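You operate a simulated robot arm through the tools that you are given. There is no shell and no other tool. Be economical: measure what you need, move in short steps, check, and stop when the job is done.

Carry out the task below with a simulated robot arm. There is one attempt and no reset: what you move stays moved.

## Task
Torque the axle nut and pin it with the straight pin.
Fine: blue torque driver till it clicks, stand it back in its cup, then the straight pin down the lock plate hole; the bent pin stays.
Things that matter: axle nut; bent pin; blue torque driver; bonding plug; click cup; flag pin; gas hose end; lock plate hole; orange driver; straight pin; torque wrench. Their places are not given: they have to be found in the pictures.

Only the result counts: the job must be done as asked and must still hold three seconds after the hand-in. Knocking over, shifting, dropping, spilling or breaking anything else fails it.

## Robot
A 7-joint arm with a two-finger parallel gripper, fixed in place. Base frame: the origin is at the foot of the arm, x ahead of it, y to its left, z up; the work surface is at about z = 85. Units: cm, rad, N and s.
With the tool pointing down near the work surface it reaches from about 30 to 70 cm from the base axis. Its first joint turns from -1.152 to 1.152 rad. Payload 1.57 kg.
Tool frame: the origin (TCP) lies between the finger pads and is the grasp point; the fingertips stand 3 cm ahead of it; z points along the fingers, y is the line along which they close. The gripper opens to 11 cm. The fingers are 2.4 cm wide and 1.2 cm thick; the gripper's body (4.8 by 11.2 cm) begins 7.8 cm behind the TCP.
Orientation is that of the tool frame in the base frame, as a unit quaternion [w, x, y, z]. With the fingers straight down and closing along the base's y, the tool's x points along the base's -x, its y along +y and its z along -z.

## Interface
- The arm moves only by the tool step_arm. Its argument "series" is a list of rows, each a list of 6 numbers: the shift along the base's x, y, z in units of 50 mm (1.0 is 50 mm), then the turn, a rotation vector about the base's x, y, z in units of 6 degrees (1.0 is 6 degrees). In form: [[tx, ty, tz, wx, wy, wz], ...]. A call has 1 to 10 rows; each row shifts and turns the commanded pose from where the row before left it. "claw" is the closure, from 0 (fully open) to 1 (shut), set as the call begins (left out, the last holds). A call with a number of a shift or a turn outside -1 to 1 is refused whole. Each row takes 0.2 s and may step no farther than 5 cm and 0.15 rad from the row before; otherwise, or with a gripper value out of range, the whole call is refused. A pose out of reach is approached as far as the arm can. The call stops where the force on the tool passes 40 N (or 10 N more than at its start, if that is more) or the arm is blocked; 0.2 s more then pass. Each finger travels about 10.8 cm/s and halts on what it meets, pressing with about 29 N; the grip force reading is that of the motor and also rises with nothing between the fingers. The clock runs only during rows and for 0.2 s after the last one: add rows that do not move to give the fingers time. The reply holds the time, the measured pose of the TCP, the force on the tool along the base axes, the opening and the grip force, in the units named above and with some noise, with the torque about the TCP (base axes, N m) and any sound that the robot's microphone picked up.
- Cameras (640 x 400 px; columns grow to the right, rows downward): "scene" is fixed at [17.4, -39.59, 140.79]; the picture's right is [0.71, -0.70, 0.00], its down [-0.38, -0.39, -0.84] and it looks along [0.59, 0.60, -0.54] (base axes); focal length 290 px, centre (320, 200). "wrist" rides on the gripper at [7, 1.6, -14.1] in the tool frame; the picture's right is [-0.23, 0.97, 0.00], its down [-0.85, -0.20, -0.48] and it looks along [-0.47, -0.11, 0.88] (tool axes); focal length 222 px, centre (320, 200).
- snapshot(camera): a new picture of that camera. The clock stands still meanwhile.
- locate(camera, pixels): there is no depth. For up to 12 entries [column, row, z] of the newest picture of that camera ("zoom" is the newest enlarged one), the place [x, y] in the base frame at which the ray of that pixel passes the height z, good to about 0.2 cm. The clock stands still meanwhile.
- enlarge(camera, box): a new picture of the part [left, top, right, bottom] of that camera's present view, enlarged. The clock stands still meanwhile.
- sign_off(): hands the job in; it is judged then, once.

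Work in short steps. Measure before you move; look again where a grasp or a placing could have gone wrong, and mend it. You have 80 turns and 38 pictures in all, those below and enlarged ones among them. Open the gripper and draw the arm clear of the work before you hand the job in, unless the task says otherwise; then end with one line.

The tools are called after ">>>" as a command line: name --pt "numbers of a row" for each row, then --argument value for the rest, lists and objects as JSON in quotes. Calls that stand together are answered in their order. step_arm: Moves the arm, as the interface text tells. Its arguments: {"type":"object","properties":{"series":{"type":"array"},"claw":{"type":"number"}},"required":["series"]} The other tools are called the same way: snapshot (camera) takes a picture; locate (camera, pixels) gives the place at which the rays of pixels pass given heights; enlarge (camera, box) takes an enlarged picture of a part of a camera's view; sign_off () hands the job in.

At the start:

```text
clock: 0.0
tool_pos: [40.2, 2.21, 126.5]
ee_rot: [-0.001, 0.0, 1.0, 0.001]
ft_force: [0.2, 0.1, 0.5]
ft_torque: [0.04, -0.03, 0.03]
width: 11.01
gripper_force: 0.1
```

scene: 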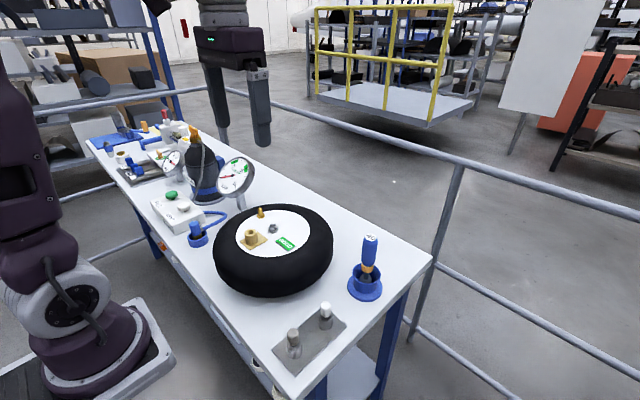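
wrist: 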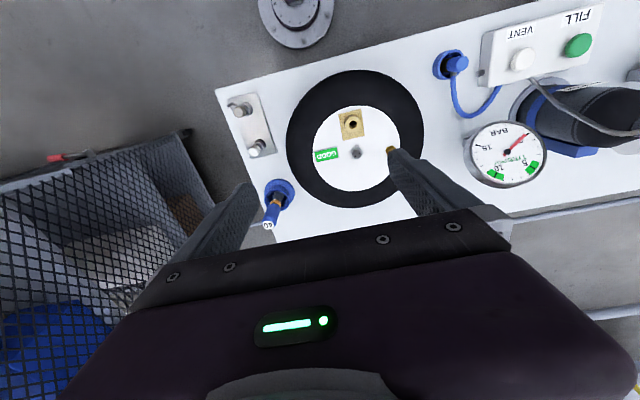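

The scene shows the wheel at about (273,248), a blue/orange driver in a cup at (367,268), and two pins on a tray at (293,345) and (325,315). I'll enlarge these areas to identify the parts.

>>> enlarge --camera "scene" --box '[210, 190, 410, 380]'

>>> enlarge --camera "wrist" --box '[210, 60, 440, 240]'

>>> enlarge --camera "scene" --box '[80, 100, 260, 250]'

```text
2.11 times, centred on (310, 285) of scene
```

zoom: 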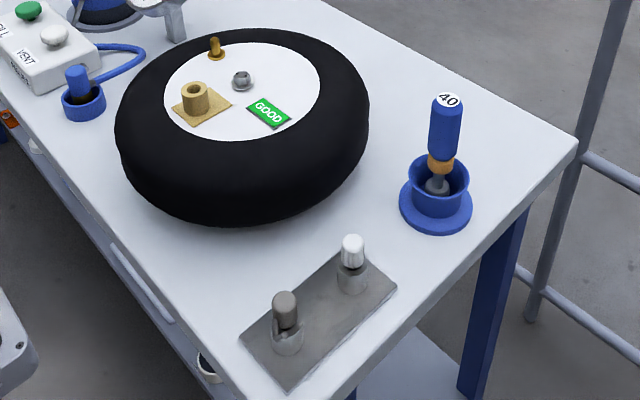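

```text
2.22 times, centred on (325, 150) of wrist
```

zoom: 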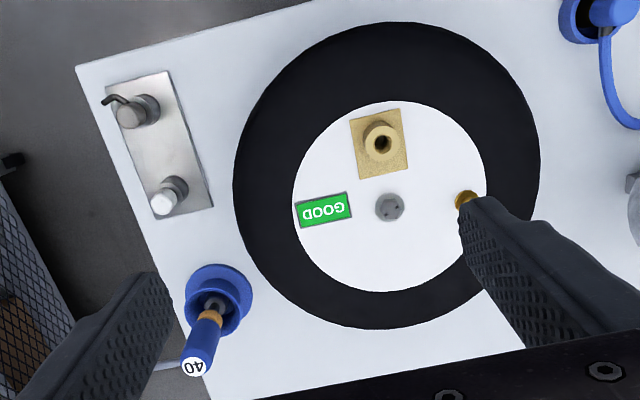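

```text
2.67 times, centred on (170, 175) of scene
```

zoom: 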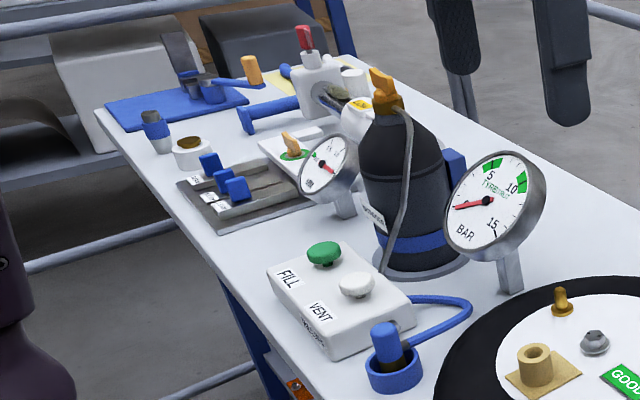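

The "40" driver is blue and stands in a blue cup. The hex nut is at scene (273,227) / wrist (356,153), the gold bushing with a hole at scene (251,238) / wrist (353,124), the white straight pin at scene (325,310) / wrist (255,148), and the hooked bent pin next to it. I'll triangulate these from both cameras.

>>> locate --camera "scene" --pixels '[[273, 226, 95], [273, 226, 100], [251, 231, 95], [251, 231, 102], [326, 304, 88], [326, 304, 94], [371, 238, 100], [371, 238, 106], [365, 291, 85], [367, 269, 89], [293, 333, 88], [293, 333, 94]]'

>>> locate --camera "wrist" --pixels '[[356, 153, 95], [356, 153, 100], [353, 124, 95], [353, 124, 102], [254, 150, 88], [254, 150, 94], [268, 225, 100], [268, 225, 106], [280, 193, 85], [280, 197, 89], [239, 108, 88], [239, 108, 94]]'

>>> enlarge --camera "scene" --box '[80, 105, 180, 185]'

```text
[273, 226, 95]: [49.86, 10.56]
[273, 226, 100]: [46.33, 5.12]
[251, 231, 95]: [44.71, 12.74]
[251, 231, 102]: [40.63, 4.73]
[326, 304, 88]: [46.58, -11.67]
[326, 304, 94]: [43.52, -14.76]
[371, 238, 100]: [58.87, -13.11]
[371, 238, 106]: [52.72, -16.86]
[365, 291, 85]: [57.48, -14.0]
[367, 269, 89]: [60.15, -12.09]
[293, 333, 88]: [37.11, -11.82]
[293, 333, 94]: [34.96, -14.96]
```

```text
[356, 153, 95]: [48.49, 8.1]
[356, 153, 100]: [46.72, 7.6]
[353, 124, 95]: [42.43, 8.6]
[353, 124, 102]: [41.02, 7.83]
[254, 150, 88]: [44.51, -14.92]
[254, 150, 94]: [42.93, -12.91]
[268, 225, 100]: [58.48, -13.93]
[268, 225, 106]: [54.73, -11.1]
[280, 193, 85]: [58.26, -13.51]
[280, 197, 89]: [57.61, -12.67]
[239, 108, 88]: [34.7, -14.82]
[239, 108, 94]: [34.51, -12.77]
```

```text
5.00 times, centred on (130, 145) of scene
```

zoom: 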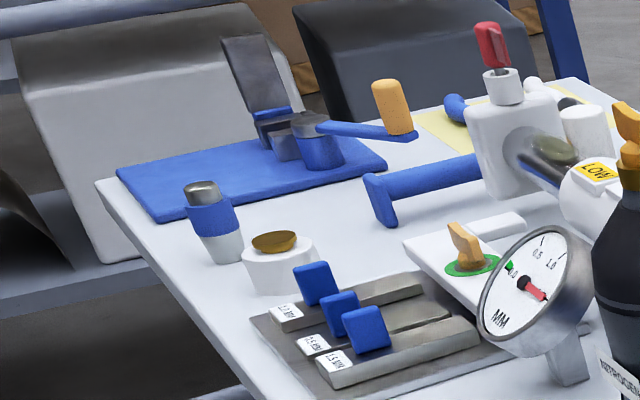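

Triangulated positions: nut (47.8, 7.9, top 97.5), bushing (42, 8.2, top 98.9), straight pin head (44, -13.6, top 91.8), bent pin (35.2, -13.6), driver (58, -13.7, top 100.9). The cup rim is at about z=90. I'll move above the driver and look.

>>> step_arm --pt "0.509 -0.454 -0.4 0 0 0" --pt "0.509 -0.454 -0.4 0 0 0" --pt "0.509 -0.454 -0.4 0 0 0" --pt "0.509 -0.454 -0.4 0 0 0" --pt "0.509 -0.454 -0.4 0 0 0" --pt "0.509 -0.454 -0.4 0 0 0" --pt "0.509 -0.454 -0.4 0 0 0" --pt "0 0 0 0 0 0" --claw 0.4

>>> snapshot --camera "wrist"

>>> snapshot --camera "scene"

```text
clock: 1.8
tool_pos: [58.06, -13.79, 112.6]
ee_rot: [0.001, 0.0, 1.0, 0.0]
ft_force: [-0.6, 1.2, -0.1]
ft_torque: [0.0, -0.02, 0.01]
width: 6.61
gripper_force: 0.1
```

```text
31 pictures are left
```

wrist: 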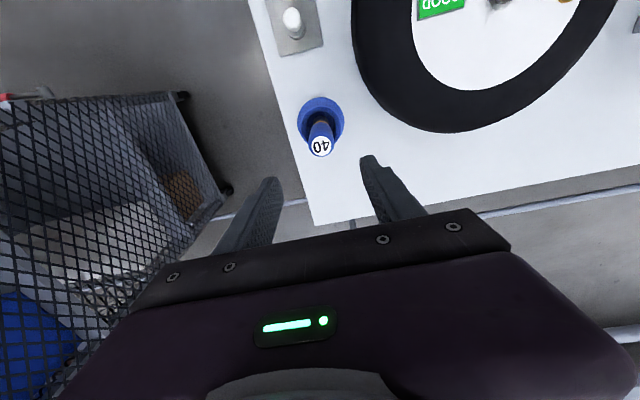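

```text
30 pictures are left
```

scene: 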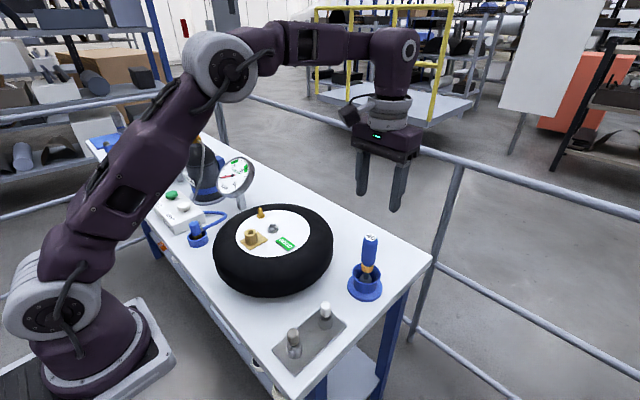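

The driver's top disc sits at wrist (321,147) and the cup flange is around (321,120). I'll refine the driver's position.

>>> locate --camera "wrist" --pixels '[[321, 147, 100.5], [321, 120, 85.5], [321, 120, 90], [291, 20, 91.8]]'

>>> locate --camera "scene" --pixels '[[371, 237, 100.5], [365, 289, 85.5]]'

>>> enlarge --camera "wrist" --box '[240, 0, 400, 180]'

```text
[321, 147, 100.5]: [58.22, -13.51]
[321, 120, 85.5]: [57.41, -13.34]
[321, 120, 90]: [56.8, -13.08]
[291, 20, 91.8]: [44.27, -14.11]
```

```text
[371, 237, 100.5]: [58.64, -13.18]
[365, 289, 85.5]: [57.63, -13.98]
```

```text
2.22 times, centred on (320, 90) of wrist
```

zoom: 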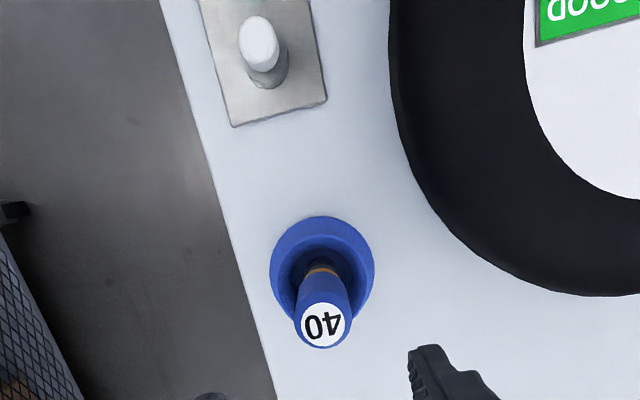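

The driver axis is at about (58.2, -13.6). I'll descend to TCP z=98, which puts the fingertips at 95, above the cup rim.

>>> step_arm --pt "0.03 0.04 -0.8 0 0 0" --pt "0 0 -0.8 0 0 0" --pt "0 0 -0.7 0 0 0" --pt "0 0 -0.6 0 0 0" --pt "0 0 0 0 0 0"

>>> snapshot --camera "wrist"

```text
clock: 3.0
tool_pos: [58.27, -13.46, 97.92]
ee_rot: [0.0, 0.001, 1.0, 0.0]
ft_force: [-0.9, -0.5, 0.4]
ft_torque: [0.0, 0.02, 0.0]
width: 6.6
gripper_force: 0.1
```

```text
28 pictures are left
```

wrist: 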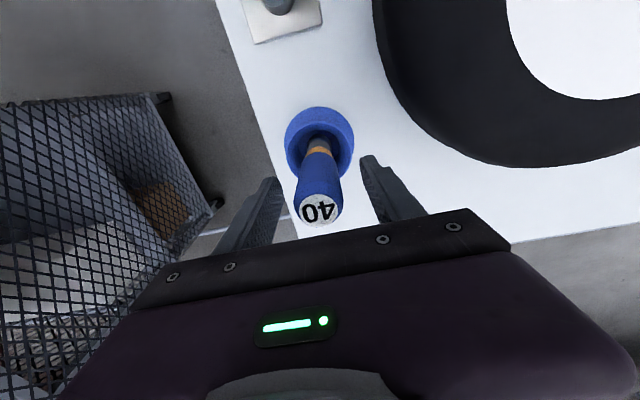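

The driver lies between the fingers, with its top at wrist (319,208). I'll close on it.

>>> step_arm --pt "0 0 0 0 0 0" --pt "0 0 0 0 0 0" --pt "0 0 0 0 0 0" --pt "0 0 0 0 0 0" --claw 1

>>> locate --camera "wrist" --pixels '[[319, 208, 100.5], [319, 208, 101.5]]'

```text
clock: 4.0
tool_pos: [58.23, -13.5, 97.94]
ee_rot: [0.001, 0.0, 1.0, 0.0]
ft_force: [0.0, -1.3, -0.2]
ft_torque: [-0.02, -0.03, 0.02]
width: 3.12
gripper_force: 28.7
```

```text
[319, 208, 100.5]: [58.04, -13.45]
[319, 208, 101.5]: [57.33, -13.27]
```

The driver is held at width 3.12. I'll lift it straight up 20 cm and look.

>>> step_arm --pt "0 0 0.4 0 0 0" --pt "0 0 0.7 0 0 0" --pt "0 0 0.9 0 0 0" --pt "0 0 0.9 0 0 0" --pt "0 0 0.9 0 0 0" --pt "0 0 0.2 0 0 0" --pt "0 0 0 0 0 0"

>>> enlarge --camera "scene" --box '[300, 110, 460, 310]'

>>> enlarge --camera "wrist" --box '[220, 100, 420, 240]'

```text
clock: 5.6
tool_pos: [58.32, -13.64, 118.13]
ee_rot: [0.0, 0.001, 1.0, 0.001]
ft_force: [0.0, -0.1, -2.2]
ft_torque: [0.0, 0.01, 0.01]
width: 3.14
gripper_force: 29.1
```

```text
2.00 times, centred on (380, 210) of scene
```

zoom: 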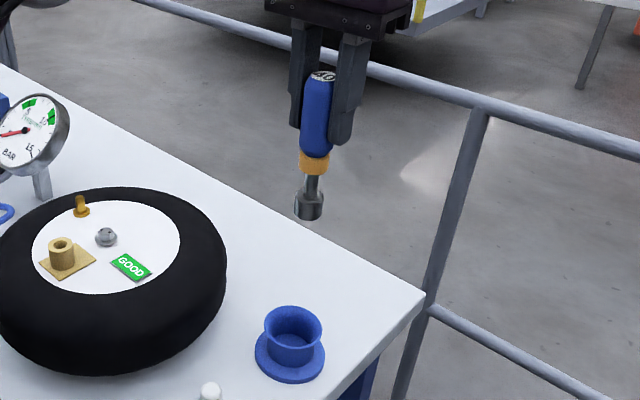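

```text
2.86 times, centred on (320, 170) of wrist
```

zoom: 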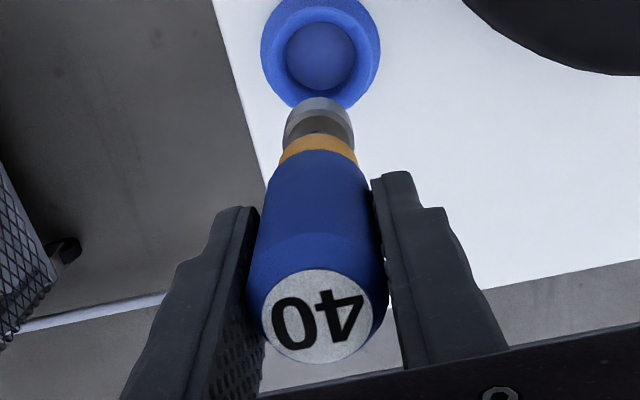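

The cup is undisturbed and the socket tip is about 12 cm below the TCP and vertical. I'll carry it above the nut at (47.8, 7.9), keeping this height so the socket clears the wheel.

>>> step_arm --pt "-0.35 0.717 0 0 0 0" --pt "-0.35 0.717 0 0 0 0" --pt "-0.35 0.717 0 0 0 0" --pt "-0.35 0.717 0 0 0 0" --pt "-0.35 0.717 0 0 0 0" --pt "-0.35 0.717 0 0 0 0" --pt "0 0 -0.5 0 0 0" --pt "0 0 0 0 0 0"

>>> enlarge --camera "wrist" --box '[220, 60, 420, 200]'

>>> enlarge --camera "scene" --box '[190, 120, 350, 260]'

```text
clock: 7.4
tool_pos: [47.76, 8.26, 115.5]
ee_rot: [0.0, 0.0, 1.0, 0.001]
ft_force: [0.4, -0.3, -2.0]
ft_torque: [0.0, -0.02, 0.0]
width: 3.12
gripper_force: 28.8
```

```text
2.86 times, centred on (320, 130) of wrist
```

zoom: 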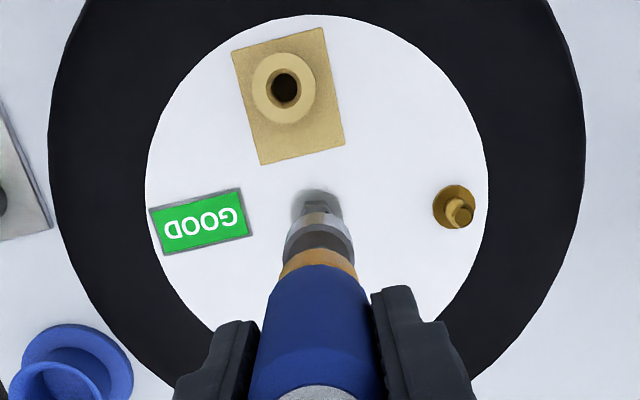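

```text
2.86 times, centred on (270, 190) of scene
```

zoom: 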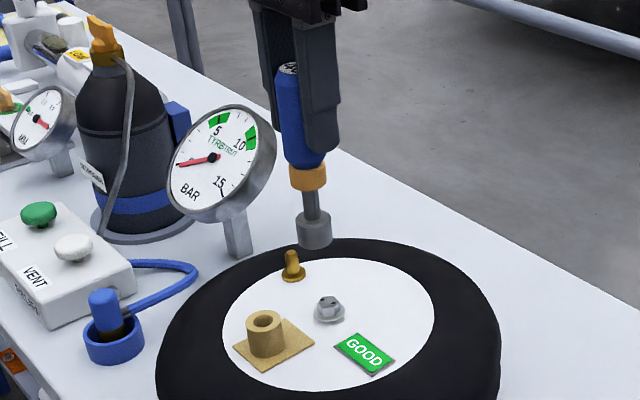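

The nut is just beyond the socket tip at about (47.7, 8.1). To leave room for clockwise turning, I'll first pre-turn the tool 90° counter-clockwise in the air. That also gives the wrist camera a second viewing direction.

>>> step_arm --pt "0 0 0 0 0 1" --pt "0 0 0 0 0 1" --pt "0 0 0 0 0 1" --pt "0 0 0 0 0 1" --pt "0 0 0 0 0 1" --pt "0 0 0 0 0 1" --pt "0 0 0 0 0 1" --pt "0 0 0 0 0 1" --pt "0 0 0 0 0 1" --pt "0 0 0 0 0 1"

>>> step_arm --pt "0 0 0 0 0 1" --pt "0 0 0 0 0 1" --pt "0 0 0 0 0 1" --pt "0 0 0 0 0 1" --pt "0 0 0 0 0 1" --pt "0 0 -0.3 0 0 0" --pt "0 0 -0.3 0 0 0" --pt "0 0 0 0 0 0"

>>> enlarge --camera "wrist" --box '[220, 60, 420, 200]'

>>> enlarge --camera "scene" --box '[220, 170, 330, 260]'

```text
clock: 9.6
tool_pos: [47.84, 7.95, 115.55]
ee_rot: [0.0, -0.501, 0.866, 0.001]
ft_force: [0.2, -0.4, -2.0]
ft_torque: [-0.01, 0.03, 0.03]
width: 3.14
gripper_force: 29.1
```

```text
clock: 11.4
tool_pos: [47.81, 7.84, 112.63]
ee_rot: [0.0, 0.708, -0.707, 0.0]
ft_force: [-0.2, 0.5, -1.9]
ft_torque: [-0.01, -0.04, 0.0]
width: 3.09
gripper_force: 28.6
```

```text
2.86 times, centred on (320, 130) of wrist
```

zoom: 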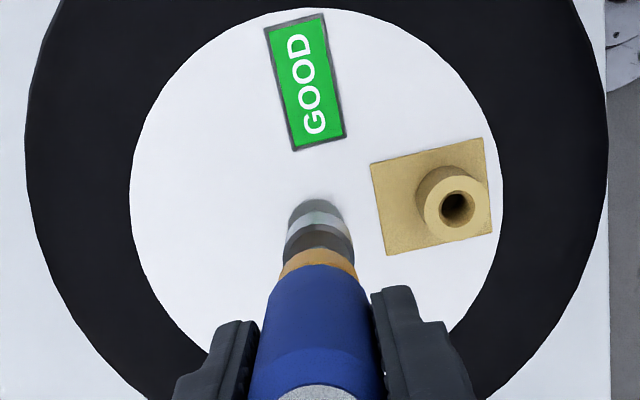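

```text
4.44 times, centred on (275, 215) of scene
```

zoom: 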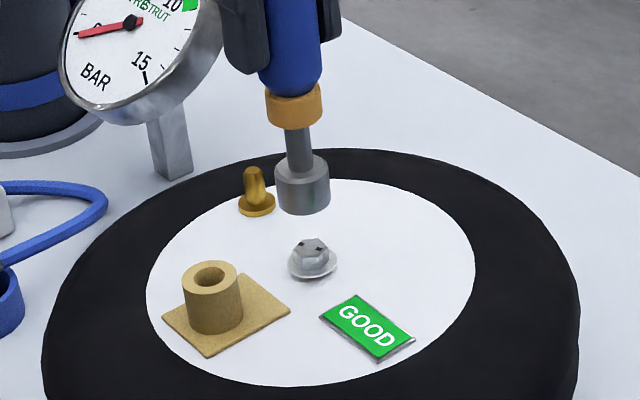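

The socket tip at scene zoom (303,197) hovers about 3 cm above the nut at (313,245), and alignment looks close. I'll lower 2 cm and compare again.

>>> step_arm --pt "0 0 -0.2 0 0 0" --pt "0 0 -0.2 0 0 0" --pt "0 0 0 0 0 0"

>>> enlarge --camera "wrist" --box '[280, 100, 360, 160]'

>>> enlarge --camera "scene" --box '[250, 200, 300, 240]'

```text
clock: 12.2
tool_pos: [47.63, 7.87, 110.57]
ee_rot: [0.0, -0.707, 0.707, 0.0]
ft_force: [0.6, -0.3, -3.0]
ft_torque: [0.04, 0.01, -0.01]
width: 3.13
gripper_force: 28.3
```

```text
6.67 times, centred on (320, 130) of wrist
```

zoom: 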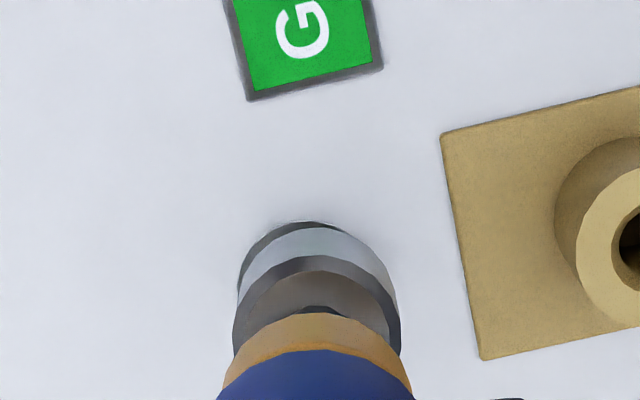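

```text
10.00 times, centred on (275, 220) of scene
```

zoom: 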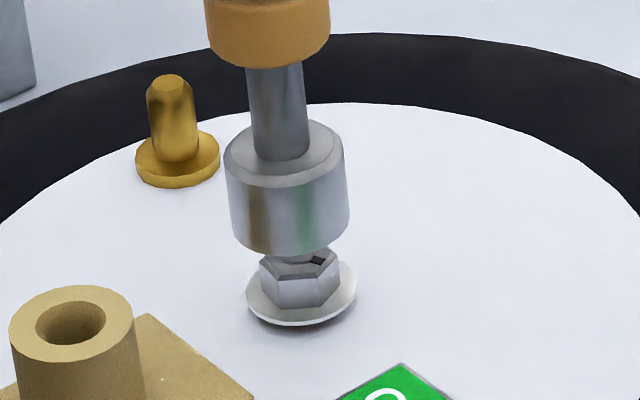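

Scene zoom shows the socket rim centred at (290,222) and the nut at (300,262), nearly in line once perspective is allowed for. I'll magnify the wrist view of the socket rim to settle the depth direction.

>>> enlarge --camera "wrist" --box '[302, 128, 338, 151]'

```text
16.00 times, centred on (320, 140) of wrist
```

zoom: 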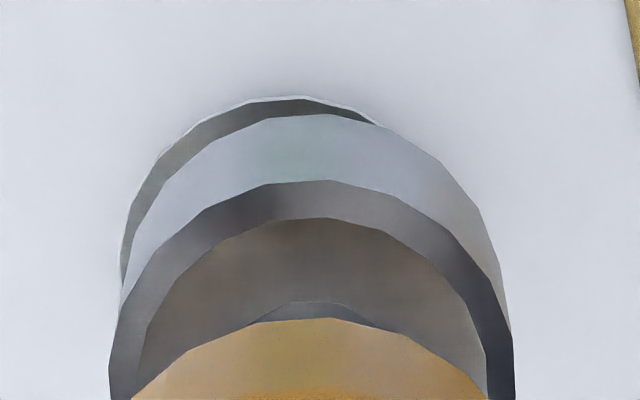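

Combining both views, the nut is offset from the socket by about (+0.22, +0.17) cm. I'll correct that and lower slowly.

>>> step_arm --pt "0.044 0.034 0 0 0 0" --pt "0 0 0 0 0 0" --pt "0 0 -0.08 0 0 0" --pt "0 0 -0.08 0 0 0" --pt "0 0 -0.06 0 0 0" --pt "0 0 0 0 0 0"

>>> enlarge --camera "scene" --box '[250, 200, 300, 240]'

```text
clock: 13.6
tool_pos: [47.94, 8.14, 109.43]
ee_rot: [0.0, -0.707, 0.707, 0.0]
ft_force: [0.4, -0.3, -1.5]
ft_torque: [0.0, -0.01, 0.03]
width: 3.14
gripper_force: 28.8
```

```text
10.00 times, centred on (275, 220) of scene
```

zoom: 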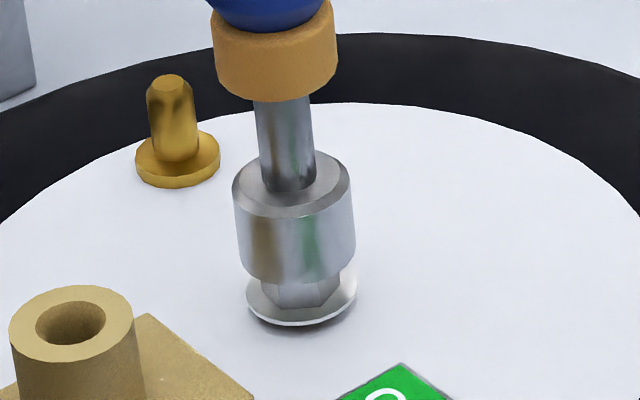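

The socket is now at the nut top and centred (rim about 297, nut about 301) with no contact force. I'll keep lowering in small steps.

>>> step_arm --pt "0.01 0 -0.06 0 0 0" --pt "0 0 -0.06 0 0 0" --pt "0 0 -0.04 0 0 0" --pt "0 0 -0.04 0 0 0" --pt "0 0 0 0 0 0"

>>> enlarge --camera "scene" --box '[250, 200, 300, 240]'

```text
clock: 14.8
tool_pos: [48.01, 8.24, 108.38]
ee_rot: [0.0, 0.707, -0.707, 0.001]
ft_force: [-0.3, 0.5, -2.2]
ft_torque: [0.01, -0.02, 0.03]
width: 3.12
gripper_force: 28.9
```

```text
10.00 times, centred on (275, 220) of scene
```

zoom: 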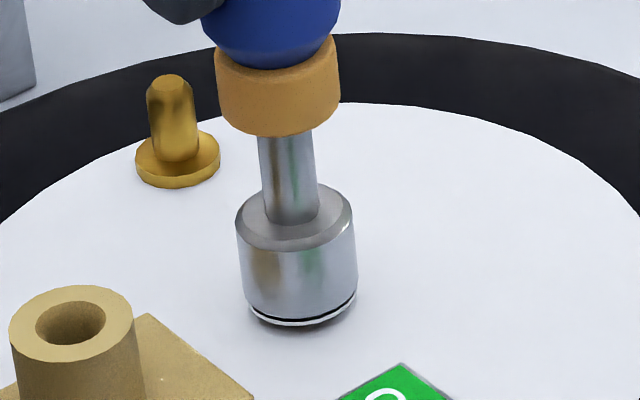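

The socket is over the nut and nearly on the flange. I'll touch down gently and begin turning clockwise.

>>> step_arm --pt "0 0 -0.03 0 0 0" --pt "0 0 -0.02 0 0 0" --pt "0 0 0 0 0 -0.5" --pt "0 0 0 0 0 -0.5" --pt "0 0 0 0 0 -0.5" --pt "0 0 0 0 0 -0.5"

```text
clock: 16.2
tool_pos: [48.04, 8.25, 108.29]
ee_rot: [0.001, -0.628, 0.778, 0.0]
ft_force: [-1.9, 1.3, 18.9]
ft_torque: [0.05, 0.27, -0.05]
width: 3.15
gripper_force: 28.7
```

The socket is pressing with about 19 N and turning. I'll continue clockwise.

>>> step_arm --pt "0 0 0 0 0 -0.8" --pt "0 0 0 0 0 -0.8" --pt "0 0 0 0 0 -0.8" --pt "0 0 0 0 0 -0.8" --pt "0 0 0 0 0 -0.8"

```text
clock: 17.4
tool_pos: [48.09, 8.21, 108.14]
ee_rot: [0.001, -0.454, 0.891, -0.001]
ft_force: [4.7, -3.7, 11.7]
ft_torque: [-0.36, -0.48, 0.0]
width: 3.14
gripper_force: 29.4
```

z dropped 0.15 cm, so the socket may have engaged. I'll keep turning and watch the torque and sound.

>>> step_arm --pt "0 0 0 0 0 -0.8" --pt "0 0 0 0 0 -0.8" --pt "0 0 0 0 0 -0.8" --pt "0 0 0 0 0 -0.8" --pt "0 0 0 0 0 -0.8"

```text
clock: 18.6
tool_pos: [48.05, 8.22, 108.2]
ee_rot: [0.0, -0.258, 0.966, 0.001]
ft_force: [4.0, -1.3, -4.5]
ft_torque: [-0.18, -0.42, 0.03]
width: 3.15
gripper_force: 28.5
```

The press force has gone. I'll press down a little and look before turning more.

>>> step_arm --pt "0 0 -0.02 0 0 0" --pt "0 0 -0.02 0 0 -0.5" --pt "0 0 0 0 0 -0.5"

>>> enlarge --camera "scene" --box '[250, 200, 300, 240]'

```text
clock: 19.4
tool_pos: [47.96, 8.22, 108.05]
ee_rot: [0.001, -0.207, 0.978, 0.001]
ft_force: [0.4, -0.5, 23.2]
ft_torque: [0.09, 0.07, -0.04]
width: 3.17
gripper_force: 29.5
```

```text
10.00 times, centred on (275, 220) of scene
```

zoom: 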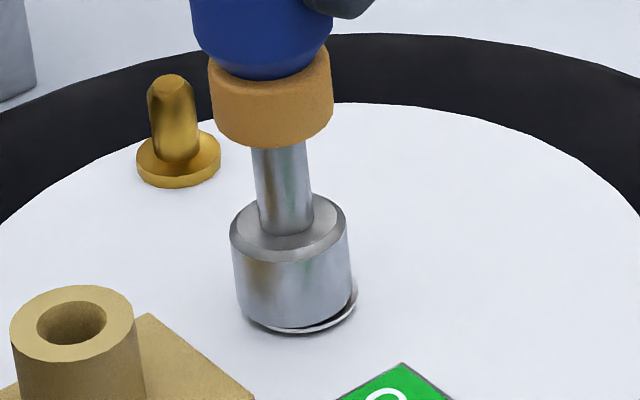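

The socket has drifted about 0.2 cm to picture-left of the flange (293 vs 301). I'll re-centre by (+0.14, -0.14) and keep turning.

>>> step_arm --pt "0.028 -0.028 0 0 0 0" --pt "0 0 0 0 0 -0.8" --pt "0 0 0 0 0 -0.8" --pt "0 0 0 0 0 -0.8" --pt "0 0 0 0 0 -0.8" --pt "0 0 0 0 0 -0.8"

```text
clock: 20.8
tool_pos: [48.24, 7.96, 107.94]
ee_rot: [0.0, 0.002, 1.0, 0.0]
ft_force: [2.0, 4.1, 10.2]
ft_torque: [0.45, -0.25, -0.02]
width: 3.15
gripper_force: 29.2
```

No click yet, and pressing force is 10 N. I'll keep turning.

>>> step_arm --pt "0 0 -0.01 0 0 -0.9" --pt "0 0 0 0 0 -0.9" --pt "0 0 0 0 0 -0.9" --pt "0 0 0 0 0 -0.9" --pt "0 0 0 0 0 -0.9" --pt "0 0 0 0 0 -0.9"

>>> enlarge --camera "scene" --box '[250, 200, 300, 240]'

```text
clock: 22.2
tool_pos: [48.11, 7.99, 107.95]
ee_rot: [-0.001, 0.281, 0.96, 0.0]
ft_force: [-1.4, -4.2, 9.5]
ft_torque: [-0.44, 0.15, -0.03]
width: 3.16
gripper_force: 29.3
```

```text
10.00 times, centred on (275, 220) of scene
```

zoom: 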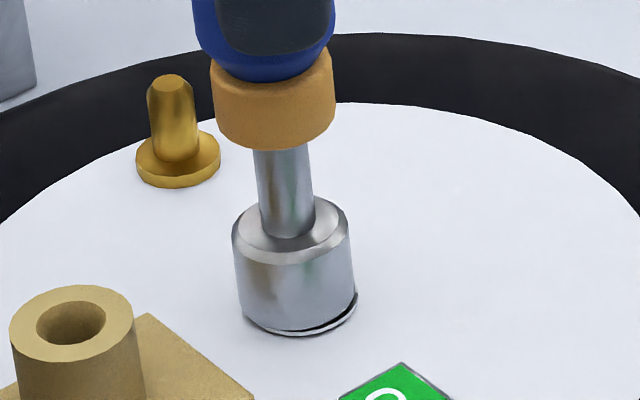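

The socket is seated on the flange and turning freely with about 10 N press. I'll continue, since the torque should rise when the nut runs up.

>>> step_arm --pt "0.01 -0.01 -0.01 0 0 -0.9" --pt "0 0 0 0 0 -0.9" --pt "0 0 0 0 0 -0.9" --pt "0 0 0 0 0 -0.9" --pt "0 0 0 0 0 -0.9" --pt "0 0 0 0 0 -0.9" --pt "0 0 0 0 0 -0.9" --pt "0 0 0 0 0 -0.9" --pt "0 0 0 0 0 -0.9"

```text
clock: 24.2
tool_pos: [48.21, 7.89, 107.83]
ee_rot: [-0.001, 0.651, 0.759, -0.001]
ft_force: [-1.7, -7.3, 0.2]
ft_torque: [-0.8, 0.14, 0.04]
width: 3.15
gripper_force: 29.1
```

A side force of -7 N along y shows the socket is constrained by the nut. I'll ease -y slightly, add a bit of press and keep turning.

>>> step_arm --pt "0 -0.02 -0.03 0 0 0" --pt "0 0 -0.02 0 0 -0.9" --pt "0 0 0 0 0 -0.9" --pt "0 0 0 0 0 -0.9" --pt "0 0 0 0 0 -0.9" --pt "0 0 0 0 0 -0.9" --pt "0 0 0 0 0 -0.9" --pt "0 0 0 0 0 -0.9"

>>> snapshot --camera "scene"

```text
clock: 25.1
tool_pos: [48.18, 7.89, 107.9]
ee_rot: [0.0, 0.72, 0.694, 0.0]
ft_force: [-4.9, -0.8, 12.9]
ft_torque: [0.03, 0.52, -0.01]
width: 3.14
gripper_force: 29.0
stopped in row 4: the force on the tool passed its limit at 41 N (the readings are from after the stop); the commanded pose is now the measured one
```

```text
14 pictures are left
```

scene: 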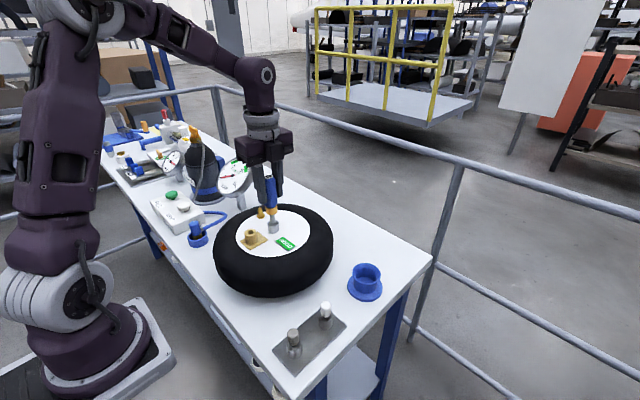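

The stop came from pressing force, which is now 13 N. I'll continue turning without adding press.

>>> step_arm --pt "0 0 0 0 0 -0.7" --pt "0 0 0 0 0 -0.7" --pt "0 0 0 0 0 -0.7" --pt "0 0 0 0 0 -0.7" --pt "0 0 0 0 0 -0.7" --pt "0 0 0 0 0 -0.7" --pt "0 0 0 0 0 -0.7" --pt "0 0 0 0 0 -0.7"

```text
clock: 26.9
tool_pos: [48.21, 7.94, 107.83]
ee_rot: [0.001, 0.891, 0.455, 0.001]
ft_force: [-10.8, -5.3, 10.9]
ft_torque: [-0.44, 1.22, 0.18]
width: 3.15
gripper_force: 29.0
```

Torque about z has risen to 0.18 N m, so the nut is tightening. I'll ease slightly along -x and keep turning.

>>> step_arm --pt "-0.012 -0.006 0 0 0 -0.5" --pt "0 0 0 0 0 -0.5" --pt "0 0 0 0 0 -0.5" --pt "0 0 0 0 0 -0.5"

```text
clock: 27.9
tool_pos: [48.21, 7.99, 107.9]
ee_rot: [0.0, 0.933, 0.359, 0.001]
ft_force: [-8.4, -0.5, 12.0]
ft_torque: [0.11, 0.74, 0.2]
width: 3.13
gripper_force: 29.0
```

Torque is 0.20 and rising slowly. I'll continue.

>>> step_arm --pt "0 0 0 0 0 -0.5" --pt "0 0 0 0 0 -0.5" --pt "0 0 0 0 0 -0.5" --pt "0 0 0 0 0 -0.5"

```text
clock: 28.9
tool_pos: [48.14, 8.0, 107.73]
ee_rot: [0.001, 0.966, 0.26, 0.001]
ft_force: [-6.7, 1.4, 14.5]
ft_torque: [0.22, 0.68, 0.25]
width: 3.12
gripper_force: 29.2
```

>>> step_arm --pt "0 0 0 0 0 -0.5" --pt "0 0 0 0 0 -0.5" --pt "0 0 0 0 0 -0.5" --pt "0 0 0 0 0 -0.5"

```text
clock: 29.9
tool_pos: [48.16, 7.98, 107.8]
ee_rot: [0.0, 0.987, 0.159, 0.001]
ft_force: [-4.1, 2.1, 19.8]
ft_torque: [0.32, 0.28, 0.37]
width: 3.13
gripper_force: 28.8
```

Torque is now 0.37 N m, so the click should come soon. I'll use smaller steps.

>>> step_arm --pt "0 0 0 0 0 -0.3" --pt "0 0 0 0 0 -0.3"

```text
clock: 30.5
tool_pos: [48.14, 7.93, 107.71]
ee_rot: [0.001, 0.992, 0.127, 0.0]
ft_force: [-3.8, 3.9, 16.8]
ft_torque: [0.43, 0.19, 0.38]
width: 3.15
gripper_force: 29.0
```

The orientation still follows. I'll take two more small steps.

>>> step_arm --pt "0 0 0 0 0 -0.3" --pt "0 0 0 0 0 -0.3"

```text
clock: 31.1
tool_pos: [48.15, 7.97, 107.79]
ee_rot: [0.001, 0.995, 0.097, 0.0]
ft_force: [-5.2, 3.0, 13.0]
ft_torque: [0.46, 0.46, 0.4]
width: 3.11
gripper_force: 28.6
```

>>> step_arm --pt "0 0 0 0 0 -0.3" --pt "0 0 0 0 0 -0.3" --pt "0 0 0 0 0 -0.3"

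```text
clock: 31.9
tool_pos: [48.2, 7.86, 107.75]
ee_rot: [0.001, 0.999, 0.049, 0.0]
ft_force: [-6.3, 2.7, 3.7]
ft_torque: [0.28, 0.58, 0.01]
width: 3.14
gripper_force: 28.8
```

Torque fell to 0 with no click reported and press force low, so this may be a slip. I'll look closely.

>>> enlarge --camera "scene" --box '[240, 170, 310, 240]'

```text
5.71 times, centred on (275, 205) of scene
```

zoom: 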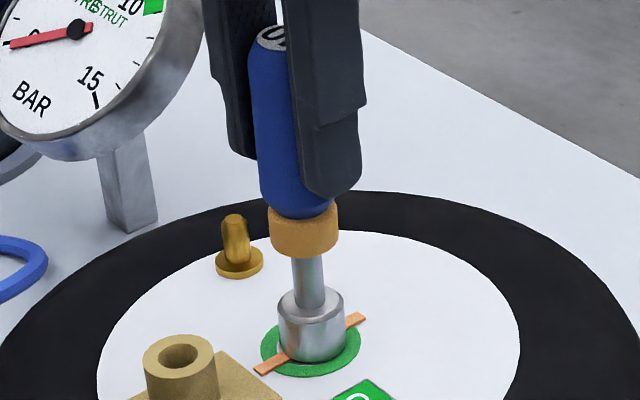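

A green ring with an orange bar has appeared under the socket, and torque released at 0.40 N m, which matches the "40" on the driver. I'll hold still for a row to listen, then lift slowly and check.

>>> step_arm --pt "0 0 0 0 0 0" --pt "0 0 0.05 0 0 0" --pt "0 0 0.1 0 0 0" --pt "0 0 0.2 0 0 0" --pt "0 0 0.4 0 0 0" --pt "0 0 0.5 0 0 0" --pt "0 0 0 0 0 0"

>>> enlarge --camera "scene" --box '[240, 170, 310, 240]'

```text
clock: 33.5
tool_pos: [48.11, 7.84, 113.89]
ee_rot: [0.001, 0.999, 0.05, 0.001]
ft_force: [0.1, -0.2, -2.5]
ft_torque: [-0.01, -0.02, -0.03]
width: 3.13
gripper_force: 29.0
```

```text
5.71 times, centred on (275, 205) of scene
```

zoom: 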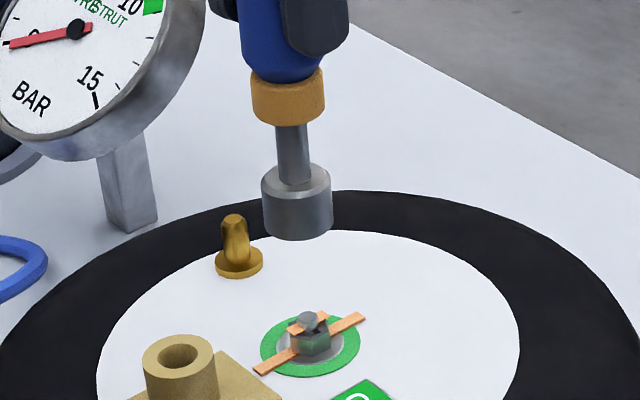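

The torque stripe now crosses the nut and ring, so the nut reads as torqued. I'll rise, turn back to the original orientation while travelling, and hover above the cup.

>>> step_arm --pt "0 0 0.5 0 0 1" --pt "0 0 0.32 0 0 1" --pt "0 0 0 0 0 1" --pt "0 0 0 0 0 1" --pt "0 0 0 0 0 1" --pt "0 0 0 0 0 1" --pt "0 0 0 0 0 1" --pt "0 0 0 0 0 1" --pt "0 0 0 0 0 1" --pt "0 0 0 0 0 1"

>>> step_arm --pt "0 0 0 0 0 1" --pt "0 0 0 0 0 1" --pt "0 0 0 0 0 1" --pt "0.28 -0.61 0 0 0 1" --pt "0.28 -0.61 0 0 0 1" --pt "0.28 -0.61 0 0 0 1" --pt "0.28 -0.61 0 0 0 1" --pt "0.28 -0.61 0 0 0 1" --pt "0.28 -0.61 0 0 0 1" --pt "0.28 -0.61 0 0 0 1"

>>> step_arm --pt "0 0 0 0 0 1" --pt "0 0 0 0 0 1" --pt "0 0 0 0 0 1" --pt "0 0 0 0 0 1" --pt "0 0 0 0 0 1" --pt "0 0 0 0 0 1" --pt "0 0 0 0 0 1" --pt "0 0 0 0 0 1" --pt "0 0 0 0 0 1" --pt "0 0 0 0 0 0.05"

```text
clock: 35.7
tool_pos: [48.36, 7.88, 117.98]
ee_rot: [0.0, 0.839, 0.544, 0.001]
ft_force: [0.5, -0.3, -2.1]
ft_torque: [-0.03, 0.02, 0.0]
width: 3.13
gripper_force: 29.0
```

```text
clock: 37.9
tool_pos: [58.01, -13.63, 118.14]
ee_rot: [-0.001, 0.456, 0.89, 0.002]
ft_force: [0.1, -0.8, -2.3]
ft_torque: [-0.02, -0.03, -0.01]
width: 3.14
gripper_force: 29.3
```

```text
clock: 40.1
tool_pos: [58.03, -13.54, 118.05]
ee_rot: [0.0, -0.001, 1.0, 0.001]
ft_force: [-1.0, 0.3, -2.2]
ft_torque: [-0.04, 0.01, 0.03]
width: 3.12
gripper_force: 29.4
```

The tool is back to neutral and above the cup. I'll shift +0.15 in x, lower until the socket is just above the rim, and check.

>>> step_arm --pt "0.03 0 -0.7 0 0 0" --pt "0 0 -0.7 0 0 0" --pt "0 0 -0.7 0 0 0" --pt "0 0 -0.7 0 0 0" --pt "0 0 0 0 0 0"

>>> enlarge --camera "scene" --box '[320, 210, 420, 310]'

```text
clock: 41.3
tool_pos: [58.06, -13.44, 104.03]
ee_rot: [0.0, -0.001, 1.0, 0.001]
ft_force: [-0.3, 0.5, -2.7]
ft_torque: [0.01, 0.03, 0.01]
width: 3.12
gripper_force: 29.0
```

```text
4.00 times, centred on (370, 260) of scene
```

zoom: 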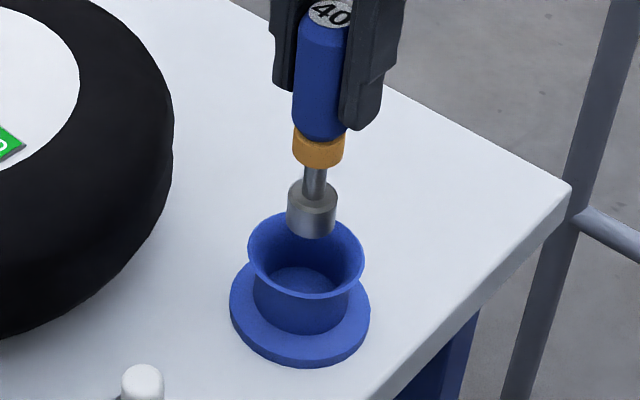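

The socket at (311,228) is centred over the rim at (306,255). I'll lower to just above the original rest height.

>>> step_arm --pt "0.01 -0.01 -0.4 0 0 0" --pt "0 0 -0.4 0 0 0" --pt "0 0 -0.3 0 0 0" --pt "0 0 -0.08 0 0 0" --pt "0 0 0 0 0 0"

```text
clock: 42.5
tool_pos: [58.19, -13.55, 98.21]
ee_rot: [0.0, 0.001, 1.0, 0.001]
ft_force: [0.3, -0.3, -2.7]
ft_torque: [0.01, 0.01, 0.0]
width: 3.14
gripper_force: 28.9
```

I'll make small steps until contact.

>>> step_arm --pt "0 0 -0.03 0 0 0" --pt "0 0 -0.02 0 0 0" --pt "0 0 0 0 0 0"

```text
clock: 43.3
tool_pos: [58.18, -13.52, 97.89]
ee_rot: [0.0, 0.0, 1.0, 0.001]
ft_force: [0.4, 0.9, -2.5]
ft_torque: [0.01, -0.01, 0.02]
width: 3.12
gripper_force: 29.3
```

>>> step_arm --pt "0 0 -0.02 0 0 0" --pt "0 0 -0.02 0 0 0" --pt "0 0 0 0 0 0"

```text
clock: 44.1
tool_pos: [58.17, -13.48, 97.94]
ee_rot: [0.001, -0.001, 1.0, 0.0]
ft_force: [-3.3, 1.5, 22.3]
ft_torque: [0.31, 0.72, 0.04]
width: 3.13
gripper_force: 29.4
```

The driver is standing on the cup floor. I'll relieve the press slightly, open the fingers and rise straight up.

>>> step_arm --pt "0 0 0.02 0 0 0" --pt "0 0 0 0 0 0"

>>> step_arm --pt "0 0 0 0 0 0" --pt "0 0 0 0 0 0" --pt "0 0 0 0 0 0" --pt "0 0 0.3 0 0 0" --pt "0 0 0.7 0 0 0" --pt "0 0 0.9 0 0 0" --pt "0 0 0 0 0 0" --claw 0.4

>>> snapshot --camera "scene"

```text
clock: 44.7
tool_pos: [58.16, -13.55, 97.83]
ee_rot: [0.0, -0.001, 1.0, 0.001]
ft_force: [3.0, 0.9, 7.0]
ft_torque: [-0.05, -0.23, 0.01]
width: 3.12
gripper_force: 29.2
```

```text
clock: 46.3
tool_pos: [58.24, -13.28, 107.43]
ee_rot: [0.001, 0.0, 1.0, 0.001]
ft_force: [-0.3, 0.3, 0.8]
ft_torque: [-0.02, -0.01, -0.04]
width: 6.58
gripper_force: 0.1
```

```text
10 pictures are left
```

scene: 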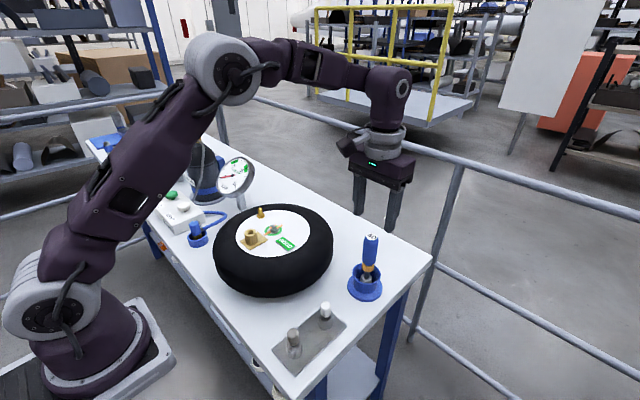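

The driver stands upright in its cup. I'll now move above the straight pin at about (44, -13.7) and look with the wrist camera.

>>> step_arm --pt "0 0 0.5 0 0 0" --pt "-0.71 -0.02 0 0 0 0" --pt "-0.71 -0.02 0 0 0 0" --pt "-0.71 -0.02 0 0 0 0" --pt "-0.71 -0.02 0 0 0 0" --pt "0 0 -0.9 0 0 0" --pt "0 0 -0.6 0 0 0" --pt "0 0 0 0 0 0"

>>> enlarge --camera "wrist" --box '[240, 60, 400, 220]'

>>> locate --camera "scene" --pixels '[[325, 305, 92], [325, 323, 86], [293, 333, 92]]'

```text
clock: 48.1
tool_pos: [44.0, -13.87, 102.26]
ee_rot: [0.0, -0.001, 1.0, 0.001]
ft_force: [-0.4, 0.2, 0.5]
ft_torque: [-0.02, 0.03, 0.0]
width: 6.59
gripper_force: 0.0
```

```text
2.50 times, centred on (320, 140) of wrist
```

zoom: 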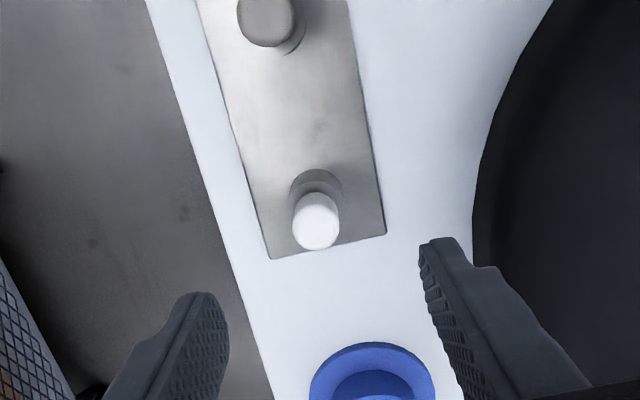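

```text
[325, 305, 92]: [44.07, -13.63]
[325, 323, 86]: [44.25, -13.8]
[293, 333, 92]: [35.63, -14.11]
```

Scene puts the pin at about (44.1, -13.7). I'll cross-check with the wrist zoom, where the head top is at (317,235) and the base at (316,190).

>>> locate --camera "zoom" --pixels '[[317, 235, 92], [317, 235, 91.5], [316, 190, 87], [268, 20, 91.5]]'

```text
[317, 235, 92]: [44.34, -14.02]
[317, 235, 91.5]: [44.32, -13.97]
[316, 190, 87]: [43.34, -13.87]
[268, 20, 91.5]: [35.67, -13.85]
```

The pin is at about (44.15, -13.9), with its head from z≈88.5 to 92 above the collar. I'll descend to TCP 91.6 and close.

>>> step_arm --pt "0.03 0 -0.7 0 0 0" --pt "0 0 -0.7 0 0 0" --pt "0 0 -0.5 0 0 0" --pt "0 0 -0.23 0 0 0" --pt "0 0 0 0 0 0"

>>> step_arm --pt "0 0 0 0 0 0" --pt "0 0 0 0 0 0" --pt "0 0 0 0 0 0" --pt "0 0 0 0 0 0" --claw 1

```text
clock: 49.3
tool_pos: [44.17, -13.89, 91.86]
ee_rot: [-0.001, 0.0, 1.0, 0.001]
ft_force: [-0.4, 0.1, 0.5]
ft_torque: [0.0, 0.0, 0.0]
width: 6.57
gripper_force: 0.1
```

```text
clock: 50.3
tool_pos: [44.11, -13.77, 91.8]
ee_rot: [0.0, -0.001, 1.0, 0.0]
ft_force: [-0.3, -0.3, -0.6]
ft_torque: [0.05, 0.01, 0.01]
width: 2.07
gripper_force: 29.1
```

The pin is held at width 2.07. I'll lift straight up slowly, then inspect.

>>> step_arm --pt "0 0 0.2 0 0 0" --pt "0 0 0.4 0 0 0" --pt "0 0 0.6 0 0 0" --pt "0 0 0.8 0 0 0" --pt "0 0 0.9 0 0 0" --pt "0 0 0.3 0 0 0" --pt "0 0 0 0 0 0"

>>> enlarge --camera "scene" --box '[270, 190, 390, 370]'

```text
clock: 51.9
tool_pos: [44.09, -13.97, 107.79]
ee_rot: [0.0, 0.0, 1.0, 0.001]
ft_force: [0.3, -0.3, -0.5]
ft_torque: [-0.02, -0.01, 0.01]
width: 2.05
gripper_force: 28.9
```

```text
2.22 times, centred on (330, 280) of scene
```

zoom: 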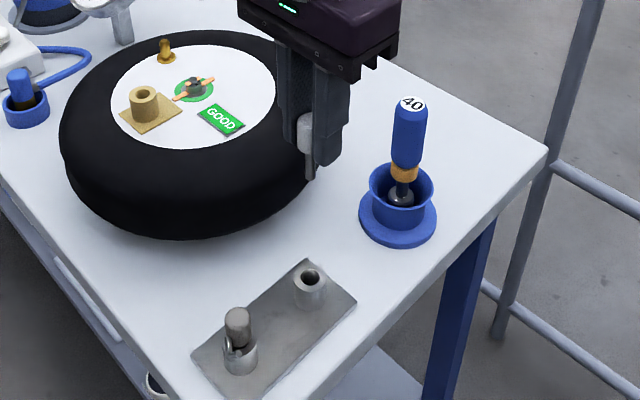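

The straight pin hangs vertically with its tip about 6 cm below the TCP. The bent pin is still in its holder and the driver is standing. I'll move above the bushing at about (42.2, 8.1).

>>> step_arm --pt "0 0 0.6 0 0 0" --pt "-0.063 0.735 0 0 0 0" --pt "-0.063 0.735 0 0 0 0" --pt "-0.063 0.735 0 0 0 0" --pt "-0.063 0.735 0 0 0 0" --pt "-0.063 0.735 0 0 0 0" --pt "-0.063 0.735 0 0 0 0" --pt "0 0 -0.6 0 0 0" --pt "0 0 0 0 0 0"

>>> enlarge --camera "wrist" --box '[295, 100, 345, 150]'

>>> enlarge --camera "scene" --box '[225, 195, 285, 255]'

```text
clock: 53.9
tool_pos: [42.21, 8.24, 107.54]
ee_rot: [0.0, 0.0, 1.0, 0.001]
ft_force: [-0.6, 0.3, -0.8]
ft_torque: [0.01, 0.03, -0.02]
width: 2.05
gripper_force: 29.3
```

```text
8.00 times, centred on (320, 125) of wrist
```

zoom: 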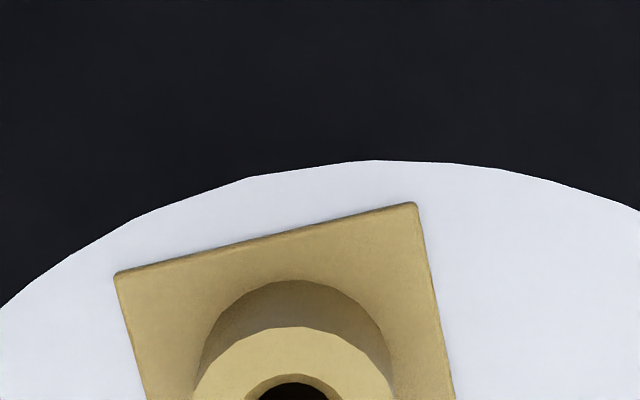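

```text
6.67 times, centred on (255, 225) of scene
```

zoom: 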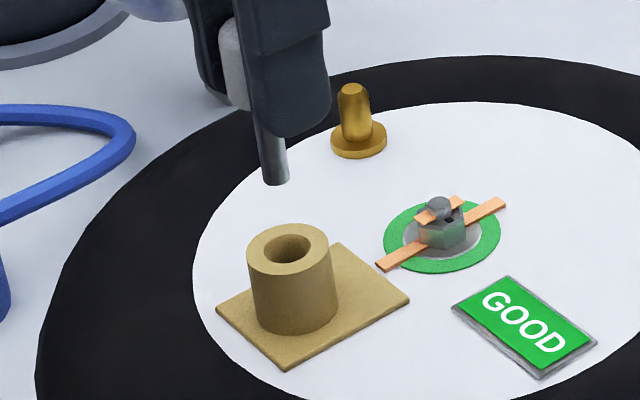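

Scene alignment looks good: tip (276,182), hole (289,248). The wrist view cut off the tip and hole, so I'll take one covering both.

>>> enlarge --camera "wrist" --box '[288, 130, 352, 170]'

```text
10.00 times, centred on (320, 150) of wrist
```

zoom: 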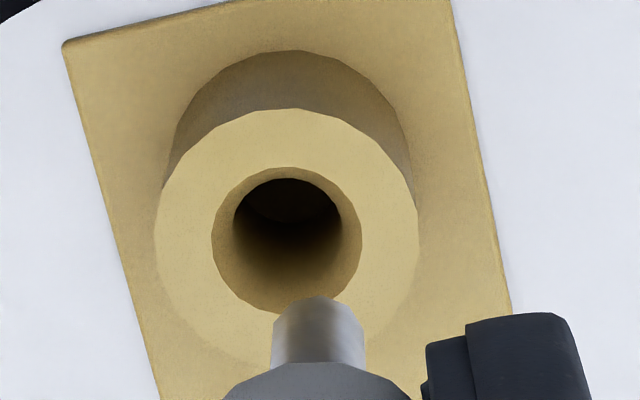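

Relative to the pin tip at zoom (317,336), the hole at (287,237) is offset by (-0.22, -0.28) cm, and the scene view agrees. I'll correct, lower 2.2 cm and check.

>>> step_arm --pt "-0.044 -0.056 0 0 0 0" --pt "0 0 -0.15 0 0 0" --pt "0 0 -0.15 0 0 0" --pt "0 0 -0.14 0 0 0" --pt "0 0 0 0 0 0"

>>> enlarge --camera "wrist" --box '[288, 135, 352, 175]'

>>> enlarge --camera "scene" --box '[234, 210, 274, 250]'

```text
clock: 55.1
tool_pos: [42.13, 7.77, 105.46]
ee_rot: [0.0, 0.0, 1.0, 0.0]
ft_force: [-0.2, 0.4, -0.4]
ft_torque: [0.02, 0.03, 0.03]
width: 2.07
gripper_force: 28.6
```

```text
10.00 times, centred on (320, 155) of wrist
```

zoom: 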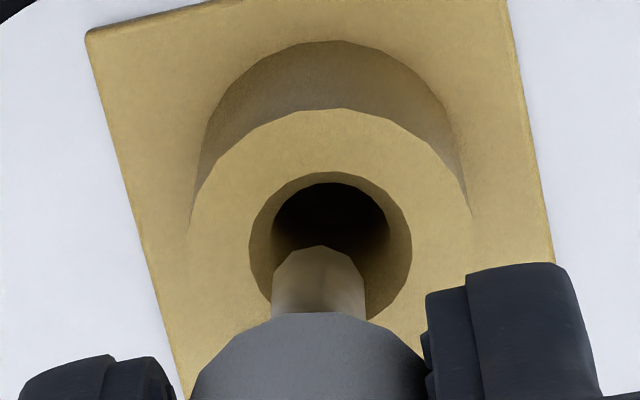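

```text
10.00 times, centred on (254, 230) of scene
```

zoom: 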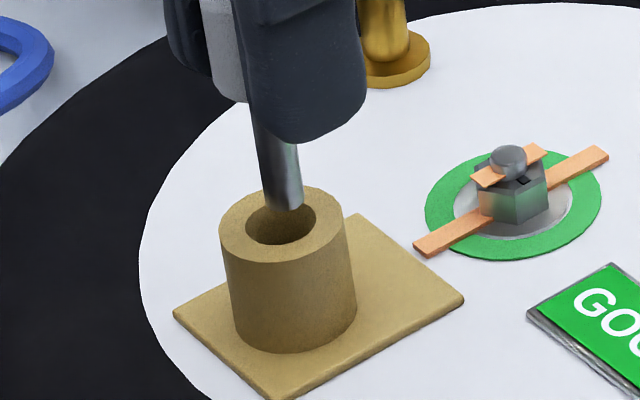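

Both views agree on a residual correction of (-0.14, +0.16) cm. I'll apply it and start inserting slowly.

>>> step_arm --pt "-0.027 0.031 0 0 0 0" --pt "0 0 0 0 0 0" --pt "0 0 -0.08 0 0 0" --pt "0 0 -0.08 0 0 0" --pt "0 0 -0.08 0 0 0" --pt "0 0 0 0 0 0"

```text
clock: 56.5
tool_pos: [41.78, 7.99, 104.41]
ee_rot: [0.0, 0.001, 1.0, 0.001]
ft_force: [-0.3, 0.3, 0.5]
ft_torque: [0.0, 0.0, -0.01]
width: 2.03
gripper_force: 28.7
```

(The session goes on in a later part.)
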